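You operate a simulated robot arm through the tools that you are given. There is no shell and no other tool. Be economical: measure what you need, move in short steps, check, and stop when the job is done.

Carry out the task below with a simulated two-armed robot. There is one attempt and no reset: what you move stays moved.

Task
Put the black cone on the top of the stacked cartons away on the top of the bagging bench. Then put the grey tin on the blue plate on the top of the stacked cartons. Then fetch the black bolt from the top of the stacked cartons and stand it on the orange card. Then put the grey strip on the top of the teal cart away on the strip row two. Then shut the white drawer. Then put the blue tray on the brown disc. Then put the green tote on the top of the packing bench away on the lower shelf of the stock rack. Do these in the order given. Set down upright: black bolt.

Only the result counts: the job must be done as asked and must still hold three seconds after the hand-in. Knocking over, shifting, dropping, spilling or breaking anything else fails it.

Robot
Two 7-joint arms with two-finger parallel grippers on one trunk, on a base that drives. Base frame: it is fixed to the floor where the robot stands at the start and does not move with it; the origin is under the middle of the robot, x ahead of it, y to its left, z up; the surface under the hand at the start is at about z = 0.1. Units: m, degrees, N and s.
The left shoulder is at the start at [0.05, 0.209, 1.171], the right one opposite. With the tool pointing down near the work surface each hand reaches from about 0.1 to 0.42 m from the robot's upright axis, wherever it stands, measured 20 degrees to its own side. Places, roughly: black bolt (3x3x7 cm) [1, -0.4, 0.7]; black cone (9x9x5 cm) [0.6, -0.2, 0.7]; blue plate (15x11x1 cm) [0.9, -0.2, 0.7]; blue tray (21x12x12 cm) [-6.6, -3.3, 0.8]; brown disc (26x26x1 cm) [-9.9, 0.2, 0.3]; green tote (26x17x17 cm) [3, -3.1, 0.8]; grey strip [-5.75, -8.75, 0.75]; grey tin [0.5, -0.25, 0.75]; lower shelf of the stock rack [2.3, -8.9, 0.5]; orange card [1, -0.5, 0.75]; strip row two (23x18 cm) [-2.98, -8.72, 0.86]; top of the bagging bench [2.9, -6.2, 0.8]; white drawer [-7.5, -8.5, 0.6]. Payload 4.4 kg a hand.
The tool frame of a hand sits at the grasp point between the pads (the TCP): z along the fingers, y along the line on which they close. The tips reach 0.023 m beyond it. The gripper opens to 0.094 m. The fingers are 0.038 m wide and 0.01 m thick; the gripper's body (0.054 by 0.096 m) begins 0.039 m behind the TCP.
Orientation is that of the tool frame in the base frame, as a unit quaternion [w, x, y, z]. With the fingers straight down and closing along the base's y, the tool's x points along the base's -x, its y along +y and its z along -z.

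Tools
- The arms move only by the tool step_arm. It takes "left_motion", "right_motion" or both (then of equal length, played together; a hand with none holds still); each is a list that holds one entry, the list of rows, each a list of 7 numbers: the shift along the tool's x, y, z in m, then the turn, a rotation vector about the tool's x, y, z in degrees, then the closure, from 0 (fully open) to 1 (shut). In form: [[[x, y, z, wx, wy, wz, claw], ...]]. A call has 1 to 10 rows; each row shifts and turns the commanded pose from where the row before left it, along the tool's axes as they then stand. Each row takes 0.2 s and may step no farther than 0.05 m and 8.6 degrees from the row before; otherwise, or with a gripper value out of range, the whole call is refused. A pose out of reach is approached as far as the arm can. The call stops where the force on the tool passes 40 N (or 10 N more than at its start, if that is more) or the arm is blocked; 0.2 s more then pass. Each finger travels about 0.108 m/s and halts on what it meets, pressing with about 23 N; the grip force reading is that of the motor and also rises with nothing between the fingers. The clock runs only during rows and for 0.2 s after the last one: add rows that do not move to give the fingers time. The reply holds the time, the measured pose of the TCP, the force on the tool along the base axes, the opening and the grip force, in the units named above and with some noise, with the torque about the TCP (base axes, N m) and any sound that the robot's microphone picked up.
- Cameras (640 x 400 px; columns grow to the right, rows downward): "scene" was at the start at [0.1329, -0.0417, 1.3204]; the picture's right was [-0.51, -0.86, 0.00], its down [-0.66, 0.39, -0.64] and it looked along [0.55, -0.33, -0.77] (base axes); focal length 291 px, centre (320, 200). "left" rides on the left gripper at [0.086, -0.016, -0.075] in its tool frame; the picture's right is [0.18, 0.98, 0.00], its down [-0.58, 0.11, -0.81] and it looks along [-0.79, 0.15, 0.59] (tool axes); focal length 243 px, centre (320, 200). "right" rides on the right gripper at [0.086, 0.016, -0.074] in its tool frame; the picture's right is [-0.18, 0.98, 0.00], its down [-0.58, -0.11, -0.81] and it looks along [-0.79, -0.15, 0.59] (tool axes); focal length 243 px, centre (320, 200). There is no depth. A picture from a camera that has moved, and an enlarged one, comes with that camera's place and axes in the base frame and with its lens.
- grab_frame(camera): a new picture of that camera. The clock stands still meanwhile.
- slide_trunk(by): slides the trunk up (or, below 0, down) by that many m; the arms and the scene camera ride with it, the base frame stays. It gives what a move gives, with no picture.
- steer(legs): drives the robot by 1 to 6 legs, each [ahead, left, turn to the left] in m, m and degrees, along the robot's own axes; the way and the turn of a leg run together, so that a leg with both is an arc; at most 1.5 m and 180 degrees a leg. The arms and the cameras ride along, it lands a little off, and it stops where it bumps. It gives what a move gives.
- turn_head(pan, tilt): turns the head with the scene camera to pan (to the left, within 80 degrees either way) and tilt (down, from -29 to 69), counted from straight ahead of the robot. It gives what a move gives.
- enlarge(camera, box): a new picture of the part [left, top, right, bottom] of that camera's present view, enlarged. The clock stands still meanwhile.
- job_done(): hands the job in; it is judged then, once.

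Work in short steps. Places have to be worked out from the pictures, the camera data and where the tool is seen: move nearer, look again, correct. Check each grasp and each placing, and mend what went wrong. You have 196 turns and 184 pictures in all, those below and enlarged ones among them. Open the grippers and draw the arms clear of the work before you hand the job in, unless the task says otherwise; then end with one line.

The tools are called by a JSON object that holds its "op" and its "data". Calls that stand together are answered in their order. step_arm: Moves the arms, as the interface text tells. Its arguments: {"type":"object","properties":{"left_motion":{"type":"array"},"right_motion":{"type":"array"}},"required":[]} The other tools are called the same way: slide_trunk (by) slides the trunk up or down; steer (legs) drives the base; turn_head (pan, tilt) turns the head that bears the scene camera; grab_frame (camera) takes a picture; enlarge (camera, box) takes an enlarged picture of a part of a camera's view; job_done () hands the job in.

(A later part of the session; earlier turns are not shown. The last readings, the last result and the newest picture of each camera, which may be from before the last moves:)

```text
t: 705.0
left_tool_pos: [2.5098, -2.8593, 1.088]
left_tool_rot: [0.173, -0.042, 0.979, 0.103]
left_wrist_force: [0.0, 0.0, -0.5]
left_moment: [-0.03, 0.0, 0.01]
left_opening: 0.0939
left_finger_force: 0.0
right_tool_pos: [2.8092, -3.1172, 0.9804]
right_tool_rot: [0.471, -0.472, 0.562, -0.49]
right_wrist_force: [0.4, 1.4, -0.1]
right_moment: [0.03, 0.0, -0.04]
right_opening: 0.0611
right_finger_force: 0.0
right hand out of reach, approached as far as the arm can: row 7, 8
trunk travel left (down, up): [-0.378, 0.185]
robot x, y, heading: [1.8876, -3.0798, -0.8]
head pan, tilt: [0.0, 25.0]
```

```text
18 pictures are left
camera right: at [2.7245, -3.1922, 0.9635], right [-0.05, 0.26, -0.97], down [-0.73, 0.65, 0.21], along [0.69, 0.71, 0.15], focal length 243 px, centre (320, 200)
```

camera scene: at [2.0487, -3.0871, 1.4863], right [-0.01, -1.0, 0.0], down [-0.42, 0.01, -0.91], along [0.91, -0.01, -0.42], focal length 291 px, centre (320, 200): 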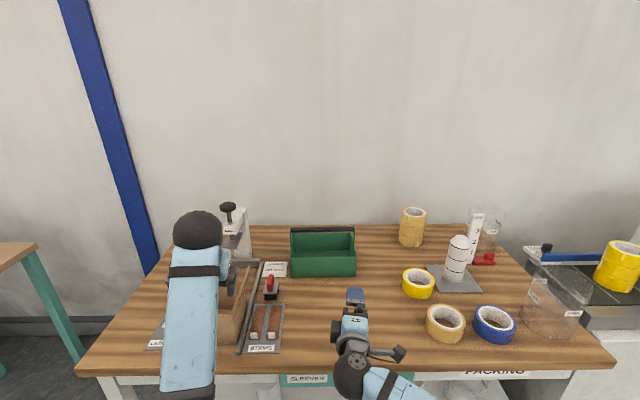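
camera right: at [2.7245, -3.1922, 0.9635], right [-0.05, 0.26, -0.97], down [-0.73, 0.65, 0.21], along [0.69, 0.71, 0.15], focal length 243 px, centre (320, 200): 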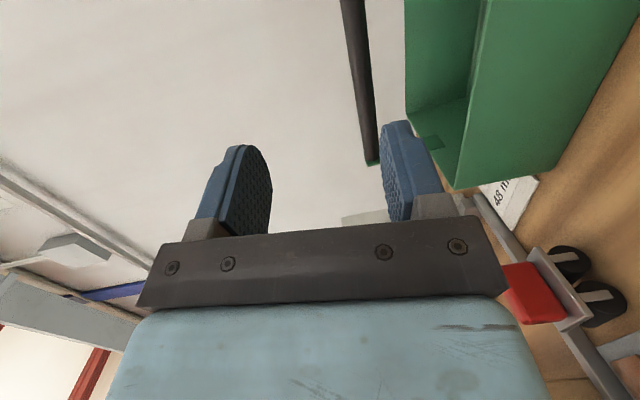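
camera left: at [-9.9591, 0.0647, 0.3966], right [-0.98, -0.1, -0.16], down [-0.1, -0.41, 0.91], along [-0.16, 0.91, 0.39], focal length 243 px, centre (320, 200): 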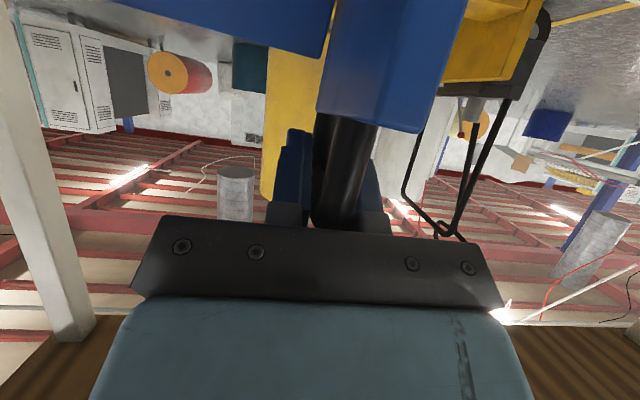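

Bar is at z≈0.94, slightly below the hand, and the wall top is close. Pitch the hand 21° down, lower 3.5 cm, narrow the fingers, then drive 0.12 m in.

{"op": "step_arm", "data": {"right_motion": [[[0, 0, 0, -7, 0, 0, 0.6], [0, 0, 0, -7, 0, 0, 0.6], [0, 0, 0, -7, 0, 0, 0.6], [0, 0.03, 0.012, 0, 0, 0, 0.6], [0, 0, 0, 0, 0, 0, 0.6]]]}}

{"op": "steer", "data": {"legs": [[0.08, 0, 0]]}}

{"op": "grab_frame", "data": {"camera": "right"}}

```text
t: 706.2
left_tool_pos: [2.5091, -2.8615, 1.0893]
left_tool_rot: [0.174, -0.041, 0.979, 0.103]
left_wrist_force: [0.3, -0.6, 0.4]
left_moment: [0.04, 0.0, 0.04]
left_opening: 0.0938
left_finger_force: 0.0
right_tool_pos: [2.8059, -3.1164, 0.9487]
right_tool_rot: [0.376, -0.55, 0.643, -0.379]
right_wrist_force: [0.4, -0.4, 0.0]
right_moment: [0.0, 0.01, 0.01]
right_opening: 0.0374
right_finger_force: 0.1
trunk travel left (down, up): [-0.378, 0.185]
robot x, y, heading: [1.8921, -3.08, -0.9]
head pan, tilt: [0.0, 25.0]
```

```text
t: 707.2
left_tool_pos: [2.5893, -2.8621, 1.0882]
left_tool_rot: [0.173, -0.041, 0.979, 0.104]
left_wrist_force: [-0.2, 0.3, -1.1]
left_moment: [0.01, -0.02, 0.0]
left_opening: 0.0943
left_finger_force: 0.2
right_tool_pos: [2.8851, -3.1175, 0.9481]
right_tool_rot: [0.375, -0.55, 0.643, -0.379]
right_wrist_force: [-1.2, 0.3, 0.0]
right_moment: [0.02, -0.03, 0.0]
right_opening: 0.0375
right_finger_force: 0.0
trunk travel left (down, up): [-0.378, 0.185]
robot x, y, heading: [1.9696, -3.0834, -0.9]
head pan, tilt: [0.0, 25.0]
```

```text
17 pictures are left
camera right: at [2.8014, -3.1943, 0.9588], right [-0.4, 0.29, -0.87], down [-0.61, 0.62, 0.48], along [0.68, 0.73, -0.07], focal length 243 px, centre (320, 200)
```

right: 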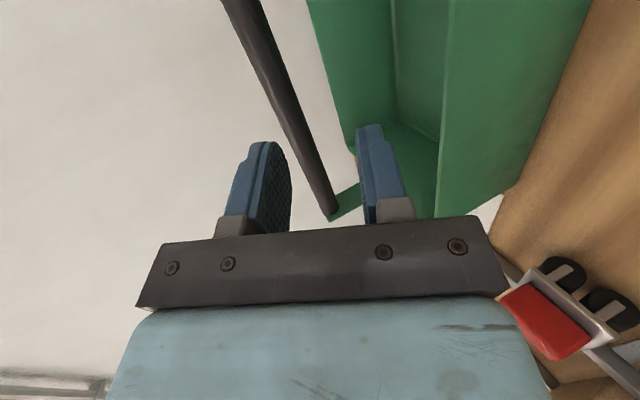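

The bar lies between the finger planes, ~4.5 cm ahead. Advance onto it and close.

{"op": "step_arm", "data": {"right_motion": [[[0, -0.006, 0.022, 0, 0, 0, 0.6], [0, -0.006, 0.022, 0, 0, 0, 0.6], [0, 0, 0.003, 0, 0, 0, 0.6], [0, 0, 0, 0, 0, 0, 0.8], [0, 0, 0, 0, 0, 0, 1], [0, 0, 0, 0, 0, 0, 1]]]}}

{"op": "grab_frame", "data": {"camera": "right"}}

```text
t: 708.6
left_tool_pos: [2.5872, -2.8611, 1.0886]
left_tool_rot: [0.174, -0.04, 0.979, 0.103]
left_wrist_force: [-0.1, -0.3, 0.4]
left_moment: [-0.02, 0.02, 0.02]
left_opening: 0.0941
left_finger_force: 0.0
right_tool_pos: [2.8836, -3.1176, 0.9484]
right_tool_rot: [0.376, -0.55, 0.643, -0.378]
right_wrist_force: [-1.0, 0.1, 0.2]
right_moment: [-0.01, 0.0, -0.02]
right_opening: 0.0
right_finger_force: 22.7
right hand out of reach, approached as far as the arm can: row 1, 2, 3
trunk travel left (down, up): [-0.378, 0.185]
robot x, y, heading: [1.9684, -3.0849, -1.0]
head pan, tilt: [0.0, 25.0]
```

```text
16 pictures are left
camera right: at [2.801, -3.1943, 0.9593], right [-0.39, 0.29, -0.87], down [-0.61, 0.62, 0.48], along [0.68, 0.73, -0.07], focal length 243 px, centre (320, 200)
```

right: 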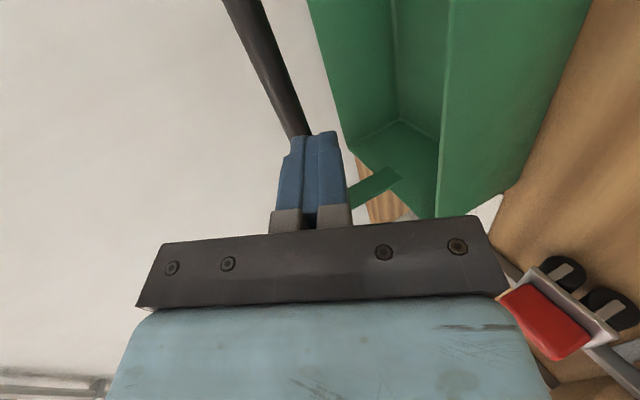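

Arm limit reached and nothing gripped. Reopen, drive 4.5 cm forward, then close.

{"op": "step_arm", "data": {"right_motion": [[[0, 0, 0, 0, 0, 0, 0.55], [0, 0, 0, 0, 0, 0, 0.55], [0, 0, 0, 0, 0, 0, 0.55]]]}}

{"op": "steer", "data": {"legs": [[0.048, 0, 0]]}}

{"op": "step_arm", "data": {"right_motion": [[[0, 0, 0, 0, 0, 0, 0.8], [0, 0, 0, 0, 0, 0, 1], [0, 0, 0, 0, 0, 0, 1], [0, 0, 0, 0, 0, 0, 1]]]}}

```text
t: 709.4
left_tool_pos: [2.5877, -2.8602, 1.0892]
left_tool_rot: [0.174, -0.04, 0.979, 0.103]
left_wrist_force: [-0.9, 0.1, 0.8]
left_moment: [0.0, -0.05, 0.0]
left_opening: 0.0941
left_finger_force: 0.0
right_tool_pos: [2.8844, -3.1165, 0.9474]
right_tool_rot: [0.376, -0.55, 0.642, -0.379]
right_wrist_force: [-0.4, -0.1, -0.1]
right_moment: [-0.01, 0.02, -0.01]
right_opening: 0.0423
right_finger_force: 0.2
trunk travel left (down, up): [-0.378, 0.185]
robot x, y, heading: [1.9692, -3.0815, -1.0]
head pan, tilt: [0.0, 25.0]
```

```text
t: 710.3
left_tool_pos: [2.6342, -2.8612, 1.0876]
left_tool_rot: [0.172, -0.042, 0.979, 0.103]
left_wrist_force: [0.0, -0.1, -0.7]
left_moment: [0.01, -0.01, -0.02]
left_opening: 0.0939
left_finger_force: 0.1
right_tool_pos: [2.9312, -3.1168, 0.9478]
right_tool_rot: [0.376, -0.55, 0.642, -0.379]
right_wrist_force: [-0.6, -0.2, 0.2]
right_moment: [0.04, 0.01, 0.0]
right_opening: 0.0422
right_finger_force: 0.2
trunk travel left (down, up): [-0.378, 0.185]
robot x, y, heading: [2.0146, -3.0849, -0.7]
head pan, tilt: [0.0, 25.0]
```

```text
t: 711.3
left_tool_pos: [2.6337, -2.8602, 1.0894]
left_tool_rot: [0.172, -0.042, 0.979, 0.103]
left_wrist_force: [-0.3, 0.1, 0.0]
left_moment: [-0.01, 0.01, 0.0]
left_opening: 0.094
left_finger_force: 0.1
right_tool_pos: [2.9312, -3.1162, 0.9497]
right_tool_rot: [0.377, -0.55, 0.642, -0.378]
right_wrist_force: [-0.2, -0.4, 0.1]
right_moment: [-0.01, 0.04, 0.01]
right_opening: 0.0
right_finger_force: 23.2
trunk travel left (down, up): [-0.378, 0.185]
robot x, y, heading: [2.016, -3.0857, -0.9]
head pan, tilt: [0.0, 25.0]
```

Still missed; look where the bar is.

{"op": "step_arm", "data": {"right_motion": [[[0, 0, 0, 0, 0, 0, 0.4], [0, 0, 0, 0, 0, 0, 0.4], [0, 0, 0, 0, 0, 0, 0.4], [0, 0, 0, 0, 0, 0, 0.4]]]}}

{"op": "grab_frame", "data": {"camera": "right"}}

```text
t: 712.3
left_tool_pos: [2.6335, -2.8602, 1.0887]
left_tool_rot: [0.174, -0.041, 0.979, 0.103]
left_wrist_force: [0.3, 0.0, -0.3]
left_moment: [-0.01, 0.01, -0.01]
left_opening: 0.0942
left_finger_force: 0.2
right_tool_pos: [2.9301, -3.1161, 0.9485]
right_tool_rot: [0.376, -0.551, 0.642, -0.378]
right_wrist_force: [-0.7, 0.4, -0.6]
right_moment: [-0.05, -0.03, -0.02]
right_opening: 0.0563
right_finger_force: 0.1
trunk travel left (down, up): [-0.378, 0.185]
robot x, y, heading: [2.0107, -3.083, -0.4]
head pan, tilt: [0.0, 25.0]
```

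```text
15 pictures are left
camera right: at [2.8474, -3.1935, 0.9594], right [-0.39, 0.29, -0.87], down [-0.61, 0.62, 0.48], along [0.68, 0.73, -0.07], focal length 243 px, centre (320, 200)
```

right: 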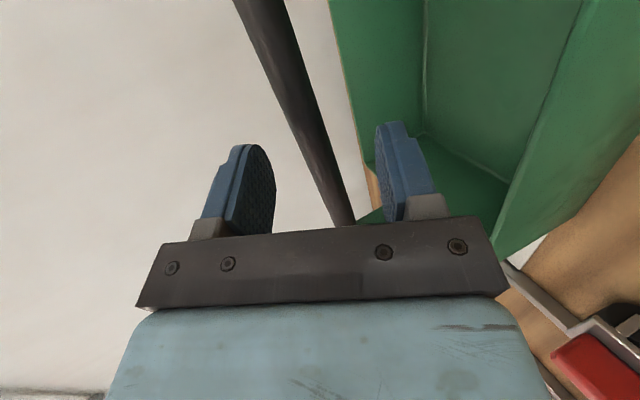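

Triangulating three views puts the bar at x≈2.995, z≈0.932. Lower 1.6 cm, drive 6 cm in, and close.

{"op": "step_arm", "data": {"right_motion": [[[0, 0.0144, 0.007, 0, 0, 0, 0.5], [0, 0, 0, 0, 0, 0, 0.5]]]}}

{"op": "steer", "data": {"legs": [[0.062, 0, 0]]}}

{"op": "step_arm", "data": {"right_motion": [[[0, 0, 0, 0, 0, 0, 0.8], [0, 0, 0, 0, 0, 0, 1], [0, 0, 0, 0, 0, 0, 1], [0, 0, 0, 0, 0, 0, 1]]]}}

```text
t: 712.9
left_tool_pos: [2.6339, -2.8607, 1.0894]
left_tool_rot: [0.174, -0.042, 0.979, 0.102]
left_wrist_force: [0.0, 0.9, 0.1]
left_moment: [0.0, 0.0, -0.01]
left_opening: 0.0942
left_finger_force: 0.0
right_tool_pos: [2.926, -3.1173, 0.9415]
right_tool_rot: [0.376, -0.55, 0.642, -0.378]
right_wrist_force: [-0.6, 0.4, -0.5]
right_moment: [-0.02, -0.02, 0.0]
right_opening: 0.0472
right_finger_force: 0.1
right hand out of reach, approached as far as the arm can: row 1
trunk travel left (down, up): [-0.378, 0.185]
robot x, y, heading: [2.0143, -3.0849, -0.7]
head pan, tilt: [0.0, 25.0]
```

```text
t: 713.9
left_tool_pos: [2.6956, -2.8613, 1.0881]
left_tool_rot: [0.173, -0.042, 0.979, 0.102]
left_wrist_force: [0.2, -0.1, -0.6]
left_moment: [0.01, 0.02, 0.04]
left_opening: 0.0939
left_finger_force: 0.1
right_tool_pos: [2.9893, -3.117, 0.9393]
right_tool_rot: [0.375, -0.55, 0.643, -0.379]
right_wrist_force: [0.4, 0.6, -0.2]
right_moment: [0.0, 0.01, 0.0]
right_opening: 0.0467
right_finger_force: 0.1
trunk travel left (down, up): [-0.378, 0.185]
robot x, y, heading: [2.0774, -3.0828, -0.8]
head pan, tilt: [0.0, 25.0]
```

```text
t: 714.9
left_tool_pos: [2.6955, -2.8608, 1.0874]
left_tool_rot: [0.173, -0.043, 0.979, 0.103]
left_wrist_force: [0.1, -0.9, 0.7]
left_moment: [-0.01, 0.01, -0.01]
left_opening: 0.0939
left_finger_force: 0.0
right_tool_pos: [2.9896, -3.1189, 0.9407]
right_tool_rot: [0.376, -0.55, 0.643, -0.379]
right_wrist_force: [1.2, -0.2, -2.0]
right_moment: [-0.28, 0.0, 0.13]
right_opening: 0.0199
right_finger_force: 22.9
trunk travel left (down, up): [-0.378, 0.185]
robot x, y, heading: [2.075, -3.0886, -0.9]
head pan, tilt: [0.0, 25.0]
```

Bar gripped (20 mm). Lift with the trunk and check.

{"op": "slide_trunk", "data": {"by": 0.08}}

{"op": "grab_frame", "data": {"camera": "scene"}}

```text
t: 716.1
left_tool_pos: [2.6954, -2.8605, 1.168]
left_tool_rot: [0.173, -0.043, 0.979, 0.103]
left_wrist_force: [-0.4, -0.3, -0.2]
left_moment: [-0.01, 0.0, -0.01]
left_opening: 0.094
left_finger_force: 0.1
right_tool_pos: [2.9901, -3.1177, 1.0204]
right_tool_rot: [0.376, -0.55, 0.642, -0.379]
right_wrist_force: [-0.3, 0.7, -5.1]
right_moment: [-0.09, -0.04, -0.04]
right_opening: 0.0196
right_finger_force: 23.2
trunk travel left (down, up): [-0.458, 0.105]
robot x, y, heading: [2.0772, -3.0859, -1.0]
head pan, tilt: [0.0, 25.0]
```

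```text
14 pictures are left
camera scene: at [2.2358, -3.0896, 1.566], right [-0.01, -1.0, 0.0], down [-0.42, 0.01, -0.91], along [0.91, -0.01, -0.42], focal length 291 px, centre (320, 200)
```

scene: 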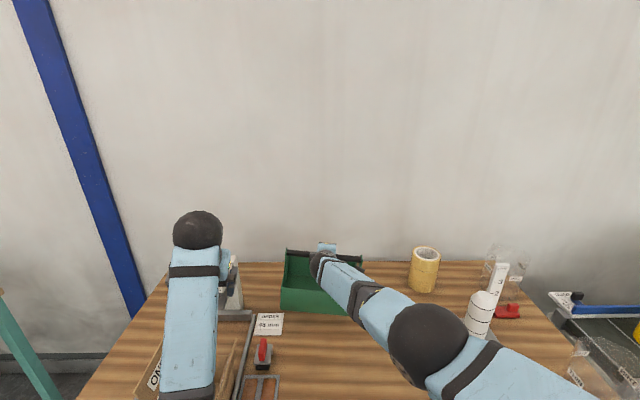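

Tote lifted level (≈5 N). Raise more, back out, turn south and drive toward the stock rack.

{"op": "slide_trunk", "data": {"by": 0.09}}

{"op": "steer", "data": {"legs": [[-0.9, 0, 0], [0, 0, -89], [1.4, 0, 0], [1.4, 0, 0], [1.2, 0, 0]]}}

{"op": "grab_frame", "data": {"camera": "scene"}}

```text
t: 717.3
left_tool_pos: [2.695, -2.8601, 1.2575]
left_tool_rot: [0.174, -0.041, 0.979, 0.103]
left_wrist_force: [-0.3, 0.0, -0.7]
left_moment: [-0.01, 0.02, -0.01]
left_opening: 0.0939
left_finger_force: 0.1
right_tool_pos: [2.9895, -3.1181, 1.1097]
right_tool_rot: [0.376, -0.551, 0.642, -0.378]
right_wrist_force: [0.1, -0.2, -4.6]
right_moment: [-0.12, -0.05, 0.01]
right_opening: 0.0196
right_finger_force: 23.3
trunk travel left (down, up): [-0.548, 0.015]
robot x, y, heading: [2.0789, -3.0847, -0.8]
head pan, tilt: [0.0, 25.0]
```

```text
t: 744.6
left_tool_pos: [1.454, -7.6993, 1.2586]
left_tool_rot: [0.195, 0.657, 0.727, -0.047]
left_wrist_force: [-0.4, 0.3, -0.4]
left_moment: [-0.03, -0.06, 0.01]
left_opening: 0.0941
left_finger_force: 0.1
right_tool_pos: [1.2027, -7.9969, 1.1106]
right_tool_rot: [0.003, 0.059, 0.844, -0.534]
right_wrist_force: [-0.2, 0.6, -4.9]
right_moment: [-0.06, 0.09, 0.01]
right_opening: 0.0197
right_finger_force: 22.9
trunk travel left (down, up): [-0.548, 0.015]
robot x, y, heading: [1.2237, -7.0837, -89.8]
head pan, tilt: [0.0, 25.0]
```

```text
13 pictures are left
camera scene: at [1.2217, -7.2448, 1.6562], right [-1.0, 0.0, 0.0], down [0.0, 0.42, -0.91], along [0.0, -0.91, -0.42], focal length 291 px, centre (320, 200)
```

scene: 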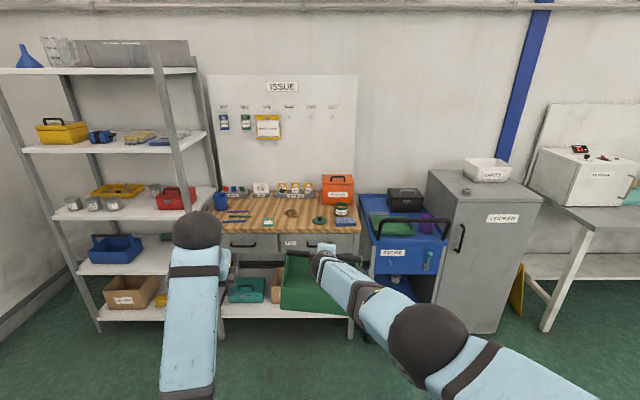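

Lower shelf (z≈0.54) has free space on its right half (x≈1.97–2.23). Move the left hand back/up, drive in front of that spot, lower the trunk, and look.

{"op": "step_arm", "data": {"left_motion": [[[0.02, 0.03, -0.03, 0, 0, 0, 0], [0.02, 0.03, -0.03, 0, 0, 0, 0], [0.02, 0.03, -0.03, 0, 0, 0, 0]]]}}

{"op": "steer", "data": {"legs": [[0.18, 0.45, 0], [0.12, 0.45, 0]]}}

{"op": "slide_trunk", "data": {"by": -0.34}}

{"op": "grab_frame", "data": {"camera": "scene"}}

```text
t: 745.2
left_tool_pos: [1.558, -7.648, 1.2916]
left_tool_rot: [0.243, 0.633, 0.735, -0.001]
left_wrist_force: [-0.4, 0.5, -0.8]
left_moment: [0.04, 0.01, 0.0]
left_opening: 0.0941
left_finger_force: 0.1
left hand out of reach, approached as far as the arm can: row 2, 3
right_tool_pos: [1.2053, -7.9959, 1.1083]
right_tool_rot: [0.002, 0.059, 0.844, -0.532]
right_wrist_force: [-0.3, 0.0, -5.3]
right_moment: [-0.03, 0.09, -0.01]
right_opening: 0.0197
right_finger_force: 23.4
trunk travel left (down, up): [-0.548, 0.015]
robot x, y, heading: [1.2249, -7.0842, -90.1]
head pan, tilt: [0.0, 25.0]
stopped in row 3 (left hand): the arm was blocked; the commanded pose is now the measured one
```

```text
t: 753.9
left_tool_pos: [2.454, -7.9661, 1.2897]
left_tool_rot: [0.243, 0.643, 0.727, -0.004]
left_wrist_force: [-0.1, 0.0, 0.2]
left_moment: [-0.01, -0.01, -0.03]
left_opening: 0.0938
left_finger_force: 0.0
right_tool_pos: [2.0891, -8.3064, 1.1102]
right_tool_rot: [-0.005, 0.069, 0.843, -0.533]
right_wrist_force: [0.2, -0.1, -5.2]
right_moment: [-0.01, 0.07, 0.01]
right_opening: 0.0196
right_finger_force: 22.6
trunk travel left (down, up): [-0.548, 0.015]
robot x, y, heading: [2.1328, -7.3932, -91.6]
head pan, tilt: [0.0, 25.0]
```

```text
t: 757.3
left_tool_pos: [2.4533, -7.9666, 0.9487]
left_tool_rot: [0.243, 0.642, 0.727, -0.004]
left_wrist_force: [-0.5, -0.3, -0.6]
left_moment: [0.0, 0.01, 0.03]
left_opening: 0.0942
left_finger_force: 0.0
right_tool_pos: [2.0891, -8.3059, 0.7698]
right_tool_rot: [-0.004, 0.07, 0.843, -0.533]
right_wrist_force: [-0.6, -0.9, -3.6]
right_moment: [-0.04, 0.06, 0.01]
right_opening: 0.0196
right_finger_force: 23.3
trunk travel left (down, up): [-0.208, 0.355]
robot x, y, heading: [2.1354, -7.3936, -91.6]
head pan, tilt: [0.0, 25.0]
```

```text
12 pictures are left
camera scene: at [2.1289, -7.5549, 1.3162], right [-1.0, 0.03, 0.0], down [0.01, 0.42, -0.91], along [-0.02, -0.91, -0.42], focal length 291 px, centre (320, 200)
```

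scene: 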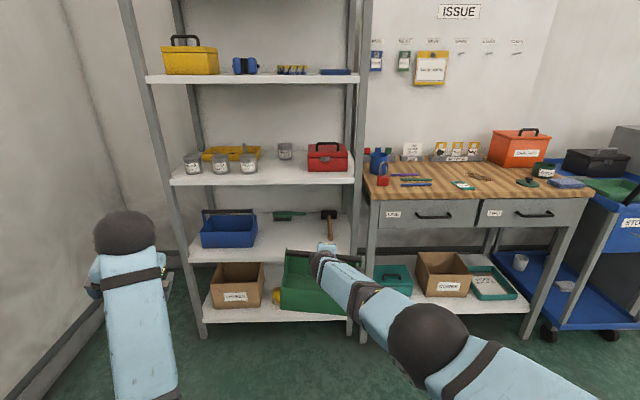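

The free bay is between the blue tote and the hammer: target tote centre ≈[2.24, -8.72]. Straighten, shift left, lower 2 cm and check alignment.

{"op": "steer", "data": {"legs": [[0, 0, 1.6], [0.1, 0.116, 0]]}}

{"op": "slide_trunk", "data": {"by": -0.02}}

{"op": "grab_frame", "data": {"camera": "scene"}}

```text
t: 759.3
left_tool_pos: [2.5834, -8.0573, 0.9506]
left_tool_rot: [0.242, 0.635, 0.734, -0.003]
left_wrist_force: [0.2, -0.1, 0.5]
left_moment: [0.01, -0.02, 0.03]
left_opening: 0.094
left_finger_force: 0.0
right_tool_pos: [2.2277, -8.4046, 0.7708]
right_tool_rot: [0.001, 0.059, 0.844, -0.532]
right_wrist_force: [-0.8, -0.7, -5.0]
right_moment: [-0.05, 0.07, -0.01]
right_opening: 0.0199
right_finger_force: 22.7
trunk travel left (down, up): [-0.208, 0.355]
robot x, y, heading: [2.2485, -7.4936, -90.0]
head pan, tilt: [0.0, 25.0]
```

```text
t: 760.0
left_tool_pos: [2.5829, -8.0574, 0.9299]
left_tool_rot: [0.244, 0.634, 0.734, 0.0]
left_wrist_force: [-0.1, -0.3, -0.8]
left_moment: [0.0, -0.02, -0.01]
left_opening: 0.094
left_finger_force: 0.1
right_tool_pos: [2.2273, -8.4029, 0.7508]
right_tool_rot: [0.002, 0.06, 0.844, -0.533]
right_wrist_force: [0.0, 1.0, -5.4]
right_moment: [-0.05, 0.1, -0.01]
right_opening: 0.0195
right_finger_force: 22.4
trunk travel left (down, up): [-0.188, 0.375]
robot x, y, heading: [2.25, -7.4901, -90.2]
head pan, tilt: [0.0, 25.0]
```

```text
11 pictures are left
camera scene: at [2.2479, -7.653, 1.2962], right [-1.0, 0.0, 0.0], down [0.0, 0.42, -0.91], along [0.0, -0.91, -0.42], focal length 291 px, centre (320, 200)
```

scene: 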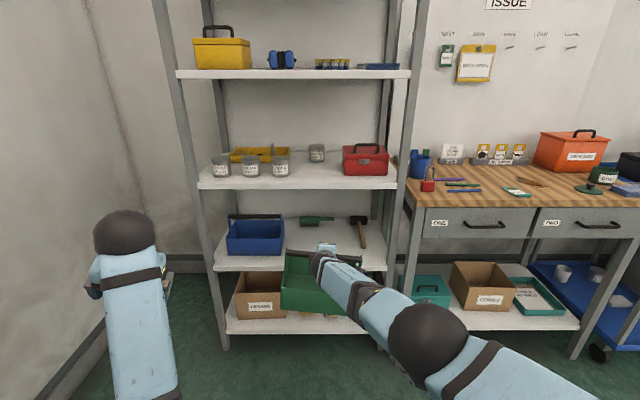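

Check from the left-hand camera for a side view of tote base versus shelf edge.

{"op": "steer", "data": {"legs": [[0.09, 0, 0]]}}

{"op": "grab_frame", "data": {"camera": "left"}}

```text
t: 761.1
left_tool_pos: [2.5824, -8.1482, 0.9291]
left_tool_rot: [0.242, 0.635, 0.734, 0.0]
left_wrist_force: [0.4, -1.1, -0.4]
left_moment: [0.0, 0.0, -0.02]
left_opening: 0.0941
left_finger_force: 0.0
right_tool_pos: [2.2249, -8.4962, 0.7496]
right_tool_rot: [0.001, 0.06, 0.844, -0.533]
right_wrist_force: [-0.1, 0.0, -5.3]
right_moment: [-0.04, 0.08, 0.01]
right_opening: 0.0199
right_finger_force: 22.8
trunk travel left (down, up): [-0.188, 0.375]
robot x, y, heading: [2.2497, -7.5802, -90.6]
head pan, tilt: [0.0, 25.0]
```

```text
10 pictures are left
camera left: at [2.5341, -8.0486, 0.9603], right [0.9, 0.36, 0.24], down [-0.14, -0.27, 0.95], along [0.41, -0.89, -0.19], focal length 243 px, centre (320, 200)
```

left: 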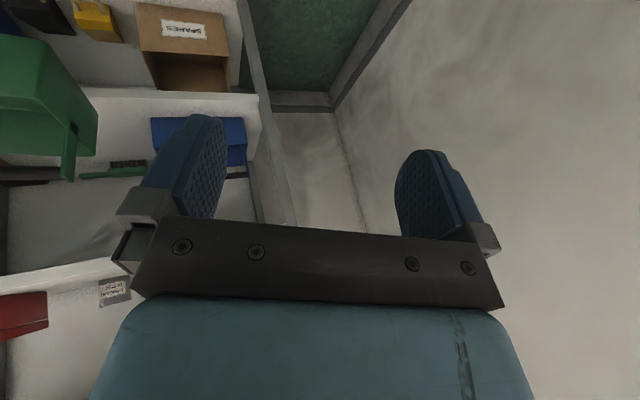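

Front edge confirmed at y≈-8.60, shelf z≈0.56: about 3 cm clearance below and enough above. Drive in 0.22 m.

{"op": "steer", "data": {"legs": [[0.222, 0, 0]]}}

{"op": "grab_frame", "data": {"camera": "scene"}}

```text
t: 762.8
left_tool_pos: [2.5828, -8.366, 0.9299]
left_tool_rot: [0.243, 0.634, 0.734, -0.001]
left_wrist_force: [-0.1, -0.5, 0.2]
left_moment: [0.03, 0.0, -0.01]
left_opening: 0.094
left_finger_force: 0.0
right_tool_pos: [2.2263, -8.7142, 0.7502]
right_tool_rot: [0.001, 0.06, 0.844, -0.533]
right_wrist_force: [-0.5, -0.3, -4.9]
right_moment: [-0.02, 0.11, 0.04]
right_opening: 0.0197
right_finger_force: 23.0
trunk travel left (down, up): [-0.188, 0.375]
robot x, y, heading: [2.2478, -7.7995, -90.1]
head pan, tilt: [0.0, 25.0]
```

```text
9 pictures are left
camera scene: at [2.2473, -7.9635, 1.296], right [-1.0, 0.0, 0.0], down [0.0, 0.42, -0.91], along [0.0, -0.91, -0.42], focal length 291 px, centre (320, 200)
```

scene: 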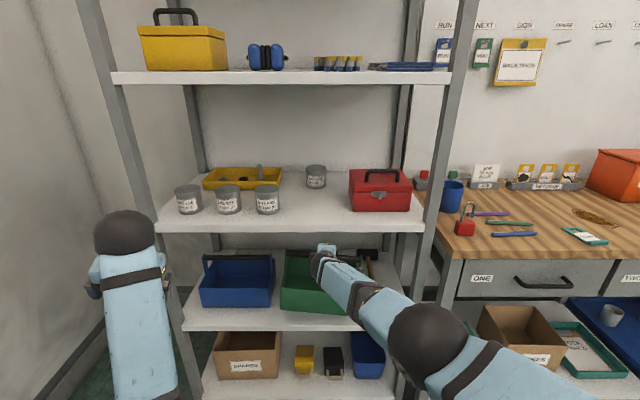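

Tote is inside, clear of the blue tote and hammer. Lower by trunk in small steps to contact.

{"op": "slide_trunk", "data": {"by": -0.02}}

{"op": "slide_trunk", "data": {"by": -0.008}}

{"op": "slide_trunk", "data": {"by": -0.006}}

```text
t: 763.4
left_tool_pos: [2.5833, -8.3652, 0.9104]
left_tool_rot: [0.244, 0.633, 0.735, 0.0]
left_wrist_force: [0.1, 0.5, 0.8]
left_moment: [0.0, -0.02, 0.02]
left_opening: 0.0939
left_finger_force: 0.1
right_tool_pos: [2.2272, -8.7134, 0.7301]
right_tool_rot: [0.001, 0.06, 0.844, -0.533]
right_wrist_force: [0.3, 0.7, -4.5]
right_moment: [-0.03, 0.12, -0.01]
right_opening: 0.0197
right_finger_force: 22.7
trunk travel left (down, up): [-0.168, 0.395]
robot x, y, heading: [2.2493, -7.8023, -90.2]
head pan, tilt: [0.0, 25.0]
```

```text
t: 764.0
left_tool_pos: [2.5825, -8.366, 0.9015]
left_tool_rot: [0.243, 0.634, 0.734, -0.001]
left_wrist_force: [-0.6, 1.5, 0.0]
left_moment: [0.0, 0.03, 0.0]
left_opening: 0.094
left_finger_force: 0.1
right_tool_pos: [2.2277, -8.7135, 0.7215]
right_tool_rot: [0.001, 0.06, 0.844, -0.533]
right_wrist_force: [0.2, 0.5, -4.2]
right_moment: [-0.05, 0.08, -0.02]
right_opening: 0.0195
right_finger_force: 23.1
trunk travel left (down, up): [-0.16, 0.403]
robot x, y, heading: [2.2496, -7.7985, -89.8]
head pan, tilt: [0.0, 25.0]
```

```text
t: 764.5
left_tool_pos: [2.5827, -8.3667, 0.8963]
left_tool_rot: [0.243, 0.634, 0.735, -0.001]
left_wrist_force: [0.0, -0.9, 0.9]
left_moment: [0.02, -0.01, 0.01]
left_opening: 0.0941
left_finger_force: 0.1
right_tool_pos: [2.227, -8.7137, 0.716]
right_tool_rot: [0.001, 0.06, 0.844, -0.533]
right_wrist_force: [-1.0, 0.0, -3.2]
right_moment: [-0.03, 0.1, 0.02]
right_opening: 0.0196
right_finger_force: 22.8
trunk travel left (down, up): [-0.154, 0.409]
robot x, y, heading: [2.2479, -7.8023, -89.9]
head pan, tilt: [0.0, 25.0]
```

Still carried; continue down in 6 mm slides.

{"op": "slide_trunk", "data": {"by": -0.006}}

{"op": "slide_trunk", "data": {"by": -0.006}}

{"op": "slide_trunk", "data": {"by": -0.005}}

{"op": "enlarge", "data": {"camera": "scene", "box": [170, 220, 420, 390]}}

```text
t: 765.1
left_tool_pos: [2.5842, -8.3664, 0.8904]
left_tool_rot: [0.243, 0.634, 0.734, -0.001]
left_wrist_force: [-0.4, -0.4, -1.3]
left_moment: [-0.02, -0.02, 0.02]
left_opening: 0.0942
left_finger_force: 0.2
right_tool_pos: [2.2263, -8.7146, 0.7097]
right_tool_rot: [0.002, 0.06, 0.845, -0.532]
right_wrist_force: [-0.3, 0.9, -3.2]
right_moment: [-0.04, 0.07, -0.01]
right_opening: 0.0195
right_finger_force: 23.1
trunk travel left (down, up): [-0.148, 0.415]
robot x, y, heading: [2.2447, -7.7984, -90.2]
head pan, tilt: [0.0, 25.0]
```

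```text
t: 765.6
left_tool_pos: [2.5821, -8.3659, 0.8834]
left_tool_rot: [0.244, 0.633, 0.734, 0.0]
left_wrist_force: [0.4, -0.8, 1.0]
left_moment: [0.01, 0.0, -0.01]
left_opening: 0.0941
left_finger_force: 0.0
right_tool_pos: [2.2266, -8.7144, 0.7036]
right_tool_rot: [0.002, 0.06, 0.845, -0.531]
right_wrist_force: [-0.4, 0.6, -4.6]
right_moment: [-0.01, 0.09, 0.0]
right_opening: 0.0197
right_finger_force: 23.3
trunk travel left (down, up): [-0.142, 0.421]
robot x, y, heading: [2.2516, -7.7981, -90.0]
head pan, tilt: [0.0, 25.0]
```

```text
t: 766.2
left_tool_pos: [2.5825, -8.3664, 0.8805]
left_tool_rot: [0.243, 0.634, 0.734, 0.0]
left_wrist_force: [-0.3, 0.6, 1.2]
left_moment: [0.01, 0.01, 0.0]
left_opening: 0.0938
left_finger_force: 0.2
right_tool_pos: [2.2278, -8.7152, 0.6991]
right_tool_rot: [0.002, 0.059, 0.844, -0.533]
right_wrist_force: [0.7, -0.4, -3.3]
right_moment: [-0.04, 0.12, 0.02]
right_opening: 0.0195
right_finger_force: 23.1
trunk travel left (down, up): [-0.137, 0.426]
robot x, y, heading: [2.2512, -7.8043, -90.1]
head pan, tilt: [0.0, 25.0]
```

```text
2.35 times, centred on (295, 305) of scene
camera zoom: at [2.2472, -7.9626, 1.2452], right [-1.0, 0.0, 0.0], down [0.0, 0.42, -0.91], along [0.0, -0.91, -0.42], focal length 684 px, centre (379, -47)
```

zoom: 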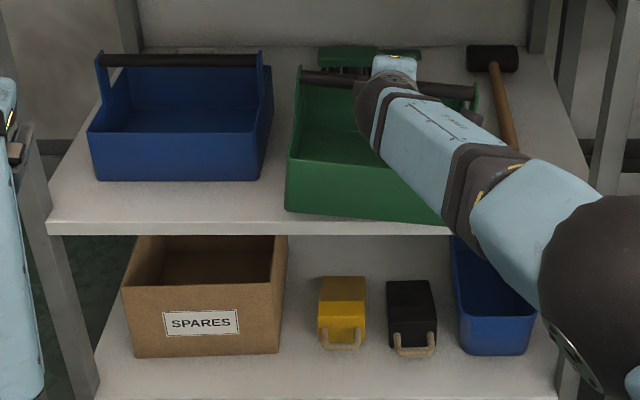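

Very close to the shelf surface and clear of neighbours. Lower further.

{"op": "slide_trunk", "data": {"by": -0.006}}

{"op": "slide_trunk", "data": {"by": -0.006}}

{"op": "slide_trunk", "data": {"by": -0.006}}

```text
t: 766.7
left_tool_pos: [2.5836, -8.3659, 0.8738]
left_tool_rot: [0.243, 0.634, 0.734, 0.0]
left_wrist_force: [0.2, -0.2, -0.2]
left_moment: [-0.02, -0.01, 0.03]
left_opening: 0.094
left_finger_force: 0.0
right_tool_pos: [2.2263, -8.7132, 0.6923]
right_tool_rot: [0.002, 0.059, 0.844, -0.532]
right_wrist_force: [-0.7, 0.0, -4.4]
right_moment: [-0.03, 0.1, -0.01]
right_opening: 0.0199
right_finger_force: 22.8
trunk travel left (down, up): [-0.131, 0.432]
robot x, y, heading: [2.2509, -7.7993, -90.3]
head pan, tilt: [0.0, 25.0]
```

```text
t: 767.3
left_tool_pos: [2.5839, -8.3674, 0.8669]
left_tool_rot: [0.243, 0.634, 0.734, -0.002]
left_wrist_force: [0.1, 0.0, -0.2]
left_moment: [0.01, 0.03, 0.02]
left_opening: 0.0941
left_finger_force: 0.1
right_tool_pos: [2.2258, -8.7146, 0.6881]
right_tool_rot: [0.002, 0.06, 0.844, -0.533]
right_wrist_force: [-0.5, -0.8, -4.3]
right_moment: [-0.01, 0.1, 0.01]
right_opening: 0.0198
right_finger_force: 23.0
trunk travel left (down, up): [-0.125, 0.438]
robot x, y, heading: [2.2501, -7.8019, -90.1]
head pan, tilt: [0.0, 25.0]
```

```text
t: 767.8
left_tool_pos: [2.5828, -8.3665, 0.8615]
left_tool_rot: [0.243, 0.633, 0.735, -0.001]
left_wrist_force: [0.1, -0.3, -0.4]
left_moment: [0.0, -0.03, 0.0]
left_opening: 0.0938
left_finger_force: 0.0
right_tool_pos: [2.2254, -8.714, 0.6813]
right_tool_rot: [0.002, 0.06, 0.844, -0.533]
right_wrist_force: [0.0, -1.9, -2.9]
right_moment: [0.0, 0.24, 0.05]
right_opening: 0.02
right_finger_force: 23.0
trunk travel left (down, up): [-0.119, 0.444]
robot x, y, heading: [2.2501, -7.8023, -89.9]
head pan, tilt: [0.0, 25.0]
```

Contact is beginning (moment change). A couple more small slides.

{"op": "slide_trunk", "data": {"by": -0.005}}

{"op": "slide_trunk", "data": {"by": -0.005}}

```text
t: 768.4
left_tool_pos: [2.5831, -8.3646, 0.8574]
left_tool_rot: [0.244, 0.634, 0.734, -0.001]
left_wrist_force: [-0.2, 0.1, 0.1]
left_moment: [-0.04, -0.02, 0.0]
left_opening: 0.094
left_finger_force: 0.0
right_tool_pos: [2.2287, -8.7144, 0.6812]
right_tool_rot: [0.002, 0.059, 0.842, -0.536]
right_wrist_force: [3.4, -4.5, 9.9]
right_moment: [0.14, 0.99, 0.26]
right_opening: 0.0198
right_finger_force: 23.1
trunk travel left (down, up): [-0.114, 0.449]
robot x, y, heading: [2.253, -7.7989, -90.1]
head pan, tilt: [0.0, 25.0]
```

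```text
t: 768.9
left_tool_pos: [2.5828, -8.3645, 0.8524]
left_tool_rot: [0.245, 0.634, 0.734, -0.003]
left_wrist_force: [0.5, 0.4, 0.6]
left_moment: [-0.01, 0.01, -0.03]
left_opening: 0.0942
left_finger_force: 0.2
right_tool_pos: [2.2267, -8.7131, 0.6728]
right_tool_rot: [0.001, 0.059, 0.843, -0.535]
right_wrist_force: [5.1, 1.1, 13.0]
right_moment: [0.03, 1.1, -0.05]
right_opening: 0.0226
right_finger_force: 23.1
trunk travel left (down, up): [-0.109, 0.454]
robot x, y, heading: [2.2454, -7.7987, -90.0]
head pan, tilt: [0.0, 25.0]
```

Seated. Open moderately and withdraw along the tool axis, then back away and look.

{"op": "step_arm", "data": {"right_motion": [[[0, 0, 0, 0, 0, 0, 0.7], [0, 0, 0, 0, 0, 0, 0.5], [0, 0, 0, 0, 0, 0, 0.5], [0, 0, -0.02, 0, 0, 0, 0.5], [0, 0, -0.03, 0, 0, 0, 0.5], [0, 0, -0.03, 0, 0, 0, 0.5]]]}}

{"op": "grab_frame", "data": {"camera": "scene"}}

```text
t: 770.2
left_tool_pos: [2.583, -8.3647, 0.8541]
left_tool_rot: [0.245, 0.633, 0.734, -0.003]
left_wrist_force: [-0.4, -0.5, 0.2]
left_moment: [-0.01, -0.04, -0.01]
left_opening: 0.094
left_finger_force: 0.1
right_tool_pos: [2.2466, -8.69, 0.6601]
right_tool_rot: [-0.013, 0.048, 0.854, -0.518]
right_wrist_force: [-4.7, -2.4, 21.7]
right_moment: [-0.27, 0.35, 0.0]
right_opening: 0.0562
right_finger_force: 10.6
right hand out of reach, approached as far as the arm can: row 4, 5
trunk travel left (down, up): [-0.109, 0.454]
robot x, y, heading: [2.2499, -7.7985, -90.2]
head pan, tilt: [0.0, 25.0]
stopped in row 6 (right hand): the force on the tool passed its limit at 59 N (the readings are from after the stop); the commanded pose is now the measured one
```

```text
7 pictures are left
camera scene: at [2.2473, -7.96, 1.2181], right [-1.0, 0.0, 0.0], down [0.0, 0.42, -0.91], along [0.0, -0.91, -0.42], focal length 291 px, centre (320, 200)
```

scene: 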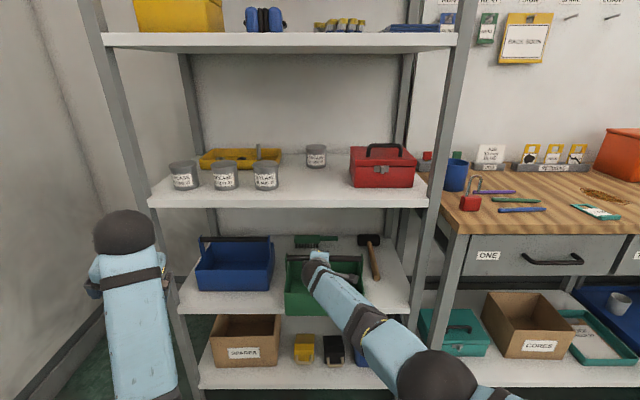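

The upper finger is pressing on the bar. Raise the trunk 2 cm to centre the gap, then back out slowly.

{"op": "slide_trunk", "data": {"by": 0.02}}

{"op": "step_arm", "data": {"right_motion": [[[0, 0, 0, 0, 0, 0, 0.3], [0, 0, 0, 0, 0, 0, 0.3]]]}}

{"op": "enlarge", "data": {"camera": "right", "box": [160, 0, 480, 240]}}

```text
t: 770.9
left_tool_pos: [2.5834, -8.3661, 0.872]
left_tool_rot: [0.244, 0.633, 0.735, 0.0]
left_wrist_force: [-0.3, 0.8, -0.3]
left_moment: [0.04, -0.01, 0.02]
left_opening: 0.0941
left_finger_force: 0.1
right_tool_pos: [2.245, -8.6896, 0.6706]
right_tool_rot: [-0.014, 0.049, 0.858, -0.512]
right_wrist_force: [-1.4, -0.1, 0.2]
right_moment: [-0.02, 0.02, -0.02]
right_opening: 0.047
right_finger_force: 0.1
trunk travel left (down, up): [-0.129, 0.434]
robot x, y, heading: [2.2495, -7.8001, -89.8]
head pan, tilt: [0.0, 25.0]
```

```text
t: 771.5
left_tool_pos: [2.5841, -8.3654, 0.872]
left_tool_rot: [0.244, 0.633, 0.735, -0.001]
left_wrist_force: [-0.2, 0.5, -0.6]
left_moment: [0.0, 0.01, 0.03]
left_opening: 0.094
left_finger_force: 0.0
right_tool_pos: [2.2448, -8.6896, 0.6718]
right_tool_rot: [-0.014, 0.048, 0.857, -0.513]
right_wrist_force: [-0.1, -0.1, -0.2]
right_moment: [0.0, 0.0, 0.02]
right_opening: 0.0657
right_finger_force: 0.1
trunk travel left (down, up): [-0.129, 0.434]
robot x, y, heading: [2.2504, -7.8017, -89.9]
head pan, tilt: [0.0, 25.0]
```

```text
1.67 times, centred on (320, 120) of right
camera zoom: at [2.1665, -8.6069, 0.6902], right [0.25, 0.44, -0.86], down [0.63, 0.6, 0.49], along [0.74, -0.67, -0.13], focal length 404 px, centre (320, 333)
```

zoom: 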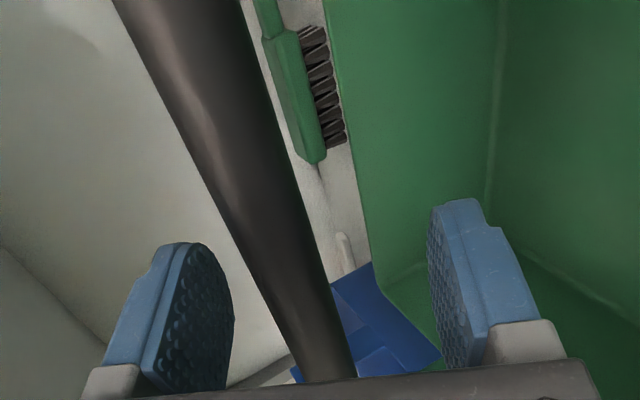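

The bar is free and centred between the fingers. Withdraw in small back-and-up increments along the tool axis.

{"op": "slide_trunk", "data": {"by": 0.01}}

{"op": "steer", "data": {"legs": [[-0.022, 0, 0]]}}

{"op": "slide_trunk", "data": {"by": 0.012}}

{"op": "steer", "data": {"legs": [[-0.03, 0, 0]]}}

{"op": "slide_trunk", "data": {"by": 0.015}}

{"op": "grab_frame", "data": {"camera": "right"}}

```text
t: 772.0
left_tool_pos: [2.5843, -8.3648, 0.8819]
left_tool_rot: [0.244, 0.632, 0.735, -0.001]
left_wrist_force: [0.5, -0.8, 0.0]
left_moment: [0.02, -0.01, 0.0]
left_opening: 0.0938
left_finger_force: 0.1
right_tool_pos: [2.2452, -8.6897, 0.6819]
right_tool_rot: [-0.013, 0.048, 0.857, -0.512]
right_wrist_force: [1.2, -0.2, 0.3]
right_moment: [-0.02, 0.0, 0.01]
right_opening: 0.0657
right_finger_force: 0.0
trunk travel left (down, up): [-0.139, 0.424]
robot x, y, heading: [2.2446, -7.7992, -89.9]
head pan, tilt: [0.0, 25.0]
```

```text
t: 772.9
left_tool_pos: [2.5829, -8.3431, 0.8829]
left_tool_rot: [0.244, 0.632, 0.735, -0.001]
left_wrist_force: [-0.3, 0.6, 1.0]
left_moment: [-0.02, 0.01, 0.0]
left_opening: 0.0941
left_finger_force: 0.1
right_tool_pos: [2.2449, -8.6674, 0.6821]
right_tool_rot: [-0.013, 0.048, 0.857, -0.513]
right_wrist_force: [-0.2, 0.0, 0.1]
right_moment: [0.03, 0.01, 0.01]
right_opening: 0.0656
right_finger_force: 0.1
trunk travel left (down, up): [-0.139, 0.424]
robot x, y, heading: [2.2499, -7.7798, -90.0]
head pan, tilt: [0.0, 25.0]
```

```text
t: 773.5
left_tool_pos: [2.5846, -8.3447, 0.8939]
left_tool_rot: [0.244, 0.633, 0.735, -0.001]
left_wrist_force: [-0.3, -1.2, -0.5]
left_moment: [-0.02, -0.01, -0.01]
left_opening: 0.0941
left_finger_force: 0.1
right_tool_pos: [2.2455, -8.6677, 0.694]
right_tool_rot: [-0.013, 0.049, 0.856, -0.514]
right_wrist_force: [0.4, -1.1, -0.3]
right_moment: [-0.03, 0.01, 0.01]
right_opening: 0.0659
right_finger_force: 0.1
trunk travel left (down, up): [-0.151, 0.412]
robot x, y, heading: [2.2436, -7.7771, -90.0]
head pan, tilt: [0.0, 25.0]
```

```text
t: 774.3
left_tool_pos: [2.5846, -8.3124, 0.8944]
left_tool_rot: [0.244, 0.633, 0.735, -0.002]
left_wrist_force: [0.1, 1.1, -0.1]
left_moment: [0.0, -0.01, 0.02]
left_opening: 0.0941
left_finger_force: 0.2
right_tool_pos: [2.2451, -8.6374, 0.696]
right_tool_rot: [-0.014, 0.047, 0.856, -0.514]
right_wrist_force: [0.1, 1.0, -0.2]
right_moment: [0.0, 0.01, 0.01]
right_opening: 0.0659
right_finger_force: 0.1
trunk travel left (down, up): [-0.151, 0.412]
robot x, y, heading: [2.2534, -7.749, -89.9]
head pan, tilt: [0.0, 25.0]
```

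```text
t: 774.9
left_tool_pos: [2.5838, -8.3135, 0.9085]
left_tool_rot: [0.244, 0.633, 0.734, -0.001]
left_wrist_force: [0.2, 0.3, -0.5]
left_moment: [-0.03, -0.02, 0.01]
left_opening: 0.094
left_finger_force: 0.0
right_tool_pos: [2.245, -8.6375, 0.7099]
right_tool_rot: [-0.013, 0.047, 0.858, -0.512]
right_wrist_force: [-0.4, 0.6, -1.2]
right_moment: [-0.01, 0.01, 0.0]
right_opening: 0.0656
right_finger_force: 0.0
trunk travel left (down, up): [-0.166, 0.397]
robot x, y, heading: [2.2537, -7.7482, -89.8]
head pan, tilt: [0.0, 25.0]
```

```text
5 pictures are left
camera right: at [2.1664, -8.5553, 0.7269], right [0.25, 0.44, -0.86], down [0.63, 0.6, 0.49], along [0.74, -0.67, -0.13], focal length 243 px, centre (320, 200)
```

right: 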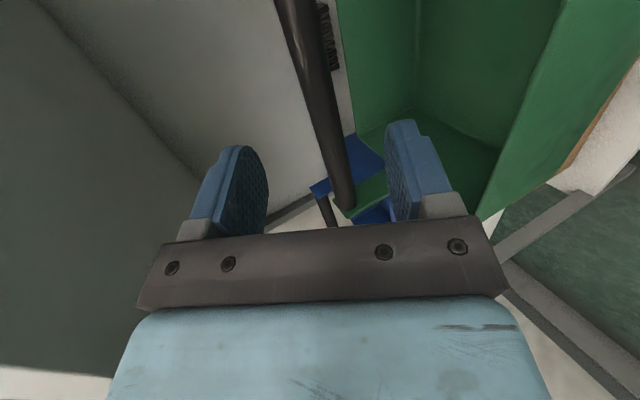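

Fingers are clear of the bar and above the wall. Back fully out and look at the result.

{"op": "steer", "data": {"legs": [[-0.15, 0, 0], [-0.4, 0, 0]]}}

{"op": "grab_frame", "data": {"camera": "scene"}}

```text
t: 778.4
left_tool_pos: [2.5847, -7.7609, 0.909]
left_tool_rot: [0.244, 0.633, 0.734, -0.001]
left_wrist_force: [0.6, -0.6, 1.1]
left_moment: [0.01, -0.01, -0.01]
left_opening: 0.0942
left_finger_force: 0.1
right_tool_pos: [2.2474, -8.0853, 0.7089]
right_tool_rot: [-0.013, 0.048, 0.857, -0.513]
right_wrist_force: [-0.2, 0.2, 0.3]
right_moment: [-0.01, -0.02, -0.01]
right_opening: 0.0661
right_finger_force: 0.0
trunk travel left (down, up): [-0.166, 0.397]
robot x, y, heading: [2.2476, -7.1976, -90.3]
head pan, tilt: [0.0, 25.0]
```

```text
4 pictures are left
camera scene: at [2.2482, -7.3577, 1.2743], right [-1.0, 0.0, 0.0], down [0.0, 0.42, -0.91], along [0.0, -0.91, -0.42], focal length 291 px, centre (320, 200)
```

scene: 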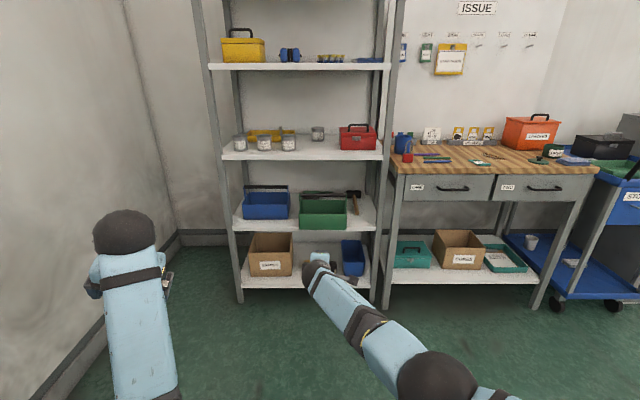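

{"op": "enlarge", "data": {"camera": "scene", "box": [220, 160, 400, 300]}}

```text
2.86 times, centred on (310, 230) of scene
camera zoom: at [2.2482, -7.3577, 1.2743], right [-1.0, 0.0, 0.0], down [0.0, 0.42, -0.91], along [0.0, -0.91, -0.42], focal length 830 px, centre (349, 114)
```

zoom: 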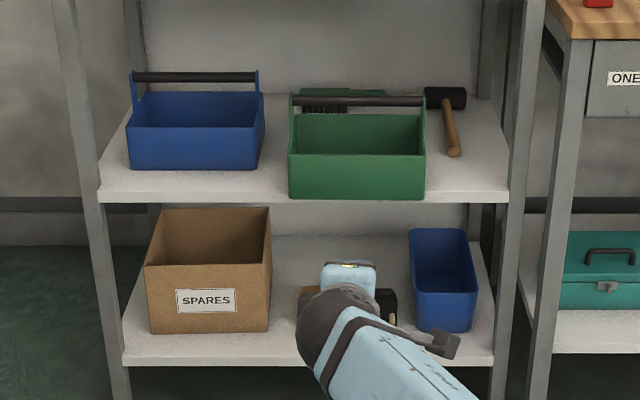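

The tote is flat on the shelf but slightly overhangs the front edge. I'll push it back ~5 cm with closed fingers low on its front wall.

{"op": "step_arm", "data": {"right_motion": [[[0, 0, 0, 0, 0, 0, 0.6], [0, 0, 0, 0, 0, 0, 1], [0, 0, 0, 0, 0, 0, 1], [0, 0, 0, 0, 0, 0, 1]]]}}

{"op": "slide_trunk", "data": {"by": -0.135}}

{"op": "steer", "data": {"legs": [[0.48, -0.01, 0]]}}

{"op": "grab_frame", "data": {"camera": "scene"}}

```text
t: 779.4
left_tool_pos: [2.5858, -7.7616, 0.9083]
left_tool_rot: [0.244, 0.633, 0.734, -0.002]
left_wrist_force: [-0.4, -0.1, 0.1]
left_moment: [-0.03, 0.03, 0.01]
left_opening: 0.0941
left_finger_force: 0.1
right_tool_pos: [2.2465, -8.0853, 0.709]
right_tool_rot: [-0.014, 0.048, 0.857, -0.513]
right_wrist_force: [-0.1, -0.3, -1.2]
right_moment: [0.01, 0.0, 0.0]
right_opening: 0.0
right_finger_force: 23.5
trunk travel left (down, up): [-0.166, 0.397]
robot x, y, heading: [2.2489, -7.1957, -90.2]
head pan, tilt: [0.0, 25.0]
```

```text
t: 781.0
left_tool_pos: [2.5802, -7.7694, 0.8353]
left_tool_rot: [0.276, 0.621, 0.733, -0.031]
left_wrist_force: [0.9, -0.8, 0.6]
left_moment: [-0.01, 0.01, 0.0]
left_opening: 0.0939
left_finger_force: 0.1
right_tool_pos: [2.2433, -8.0832, 0.5929]
right_tool_rot: [-0.009, 0.051, 0.854, -0.517]
right_wrist_force: [0.3, 0.5, 0.3]
right_moment: [-0.03, 0.01, -0.02]
right_opening: 0.0
right_finger_force: 23.2
trunk travel left (down, up): [-0.031, 0.532]
robot x, y, heading: [2.2498, -7.1961, -90.2]
head pan, tilt: [0.0, 25.0]
```

```text
t: 783.8
left_tool_pos: [2.5588, -8.243, 0.8333]
left_tool_rot: [0.276, 0.626, 0.729, -0.031]
left_wrist_force: [-0.6, 1.0, 0.5]
left_moment: [-0.01, 0.02, 0.03]
left_opening: 0.0942
left_finger_force: 0.1
right_tool_pos: [2.2174, -8.5511, 0.5893]
right_tool_rot: [-0.011, 0.057, 0.855, -0.515]
right_wrist_force: [0.2, -0.6, -0.3]
right_moment: [0.0, -0.03, 0.03]
right_opening: 0.0003
right_finger_force: 22.9
trunk travel left (down, up): [-0.031, 0.532]
robot x, y, heading: [2.2359, -7.6646, -90.7]
head pan, tilt: [0.0, 25.0]
```

```text
2 pictures are left
camera scene: at [2.2232, -7.8212, 1.1491], right [-1.0, 0.01, -0.01], down [0.02, 0.42, -0.91], along [-0.01, -0.91, -0.42], focal length 291 px, centre (320, 200)
```

scene: 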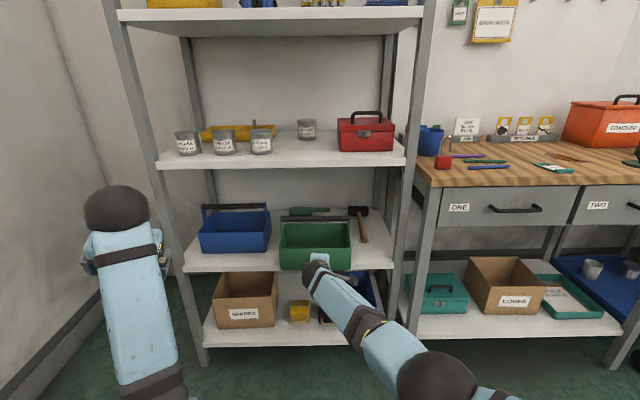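

Fingertips are centred just in front of the tote's wall. Push forward 0.115 m.

{"op": "steer", "data": {"legs": [[0.115, 0, 0]]}}

{"op": "enlarge", "data": {"camera": "scene", "box": [150, 170, 430, 350]}}

```text
t: 785.0
left_tool_pos: [2.5562, -8.3602, 0.8289]
left_tool_rot: [0.276, 0.627, 0.727, -0.039]
left_wrist_force: [0.0, -0.5, -0.1]
left_moment: [-0.03, -0.05, -0.03]
left_opening: 0.0941
left_finger_force: 0.0
right_tool_pos: [2.2161, -8.665, 0.5779]
right_tool_rot: [-0.015, 0.057, 0.856, -0.514]
right_wrist_force: [0.1, 0.9, 0.8]
right_moment: [0.02, -0.01, -0.01]
right_opening: 0.0
right_finger_force: 23.1
trunk travel left (down, up): [-0.031, 0.532]
robot x, y, heading: [2.2315, -7.7771, -91.0]
head pan, tilt: [0.0, 25.0]
```

```text
2.22 times, centred on (290, 260) of scene
camera zoom: at [2.2254, -7.9367, 1.1402], right [-1.0, 0.02, -0.01], down [0.01, 0.42, -0.91], along [-0.01, -0.91, -0.42], focal length 646 px, centre (387, 67)
```

zoom: 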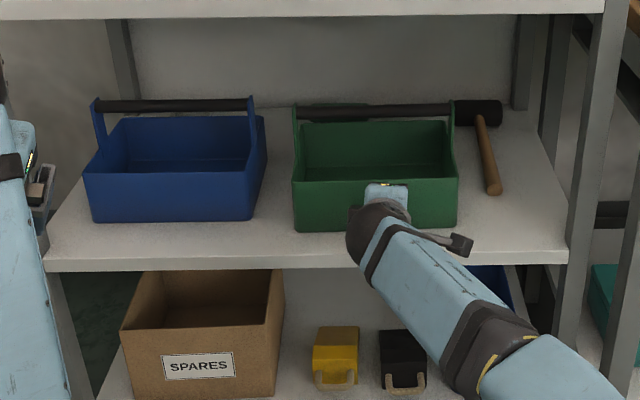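

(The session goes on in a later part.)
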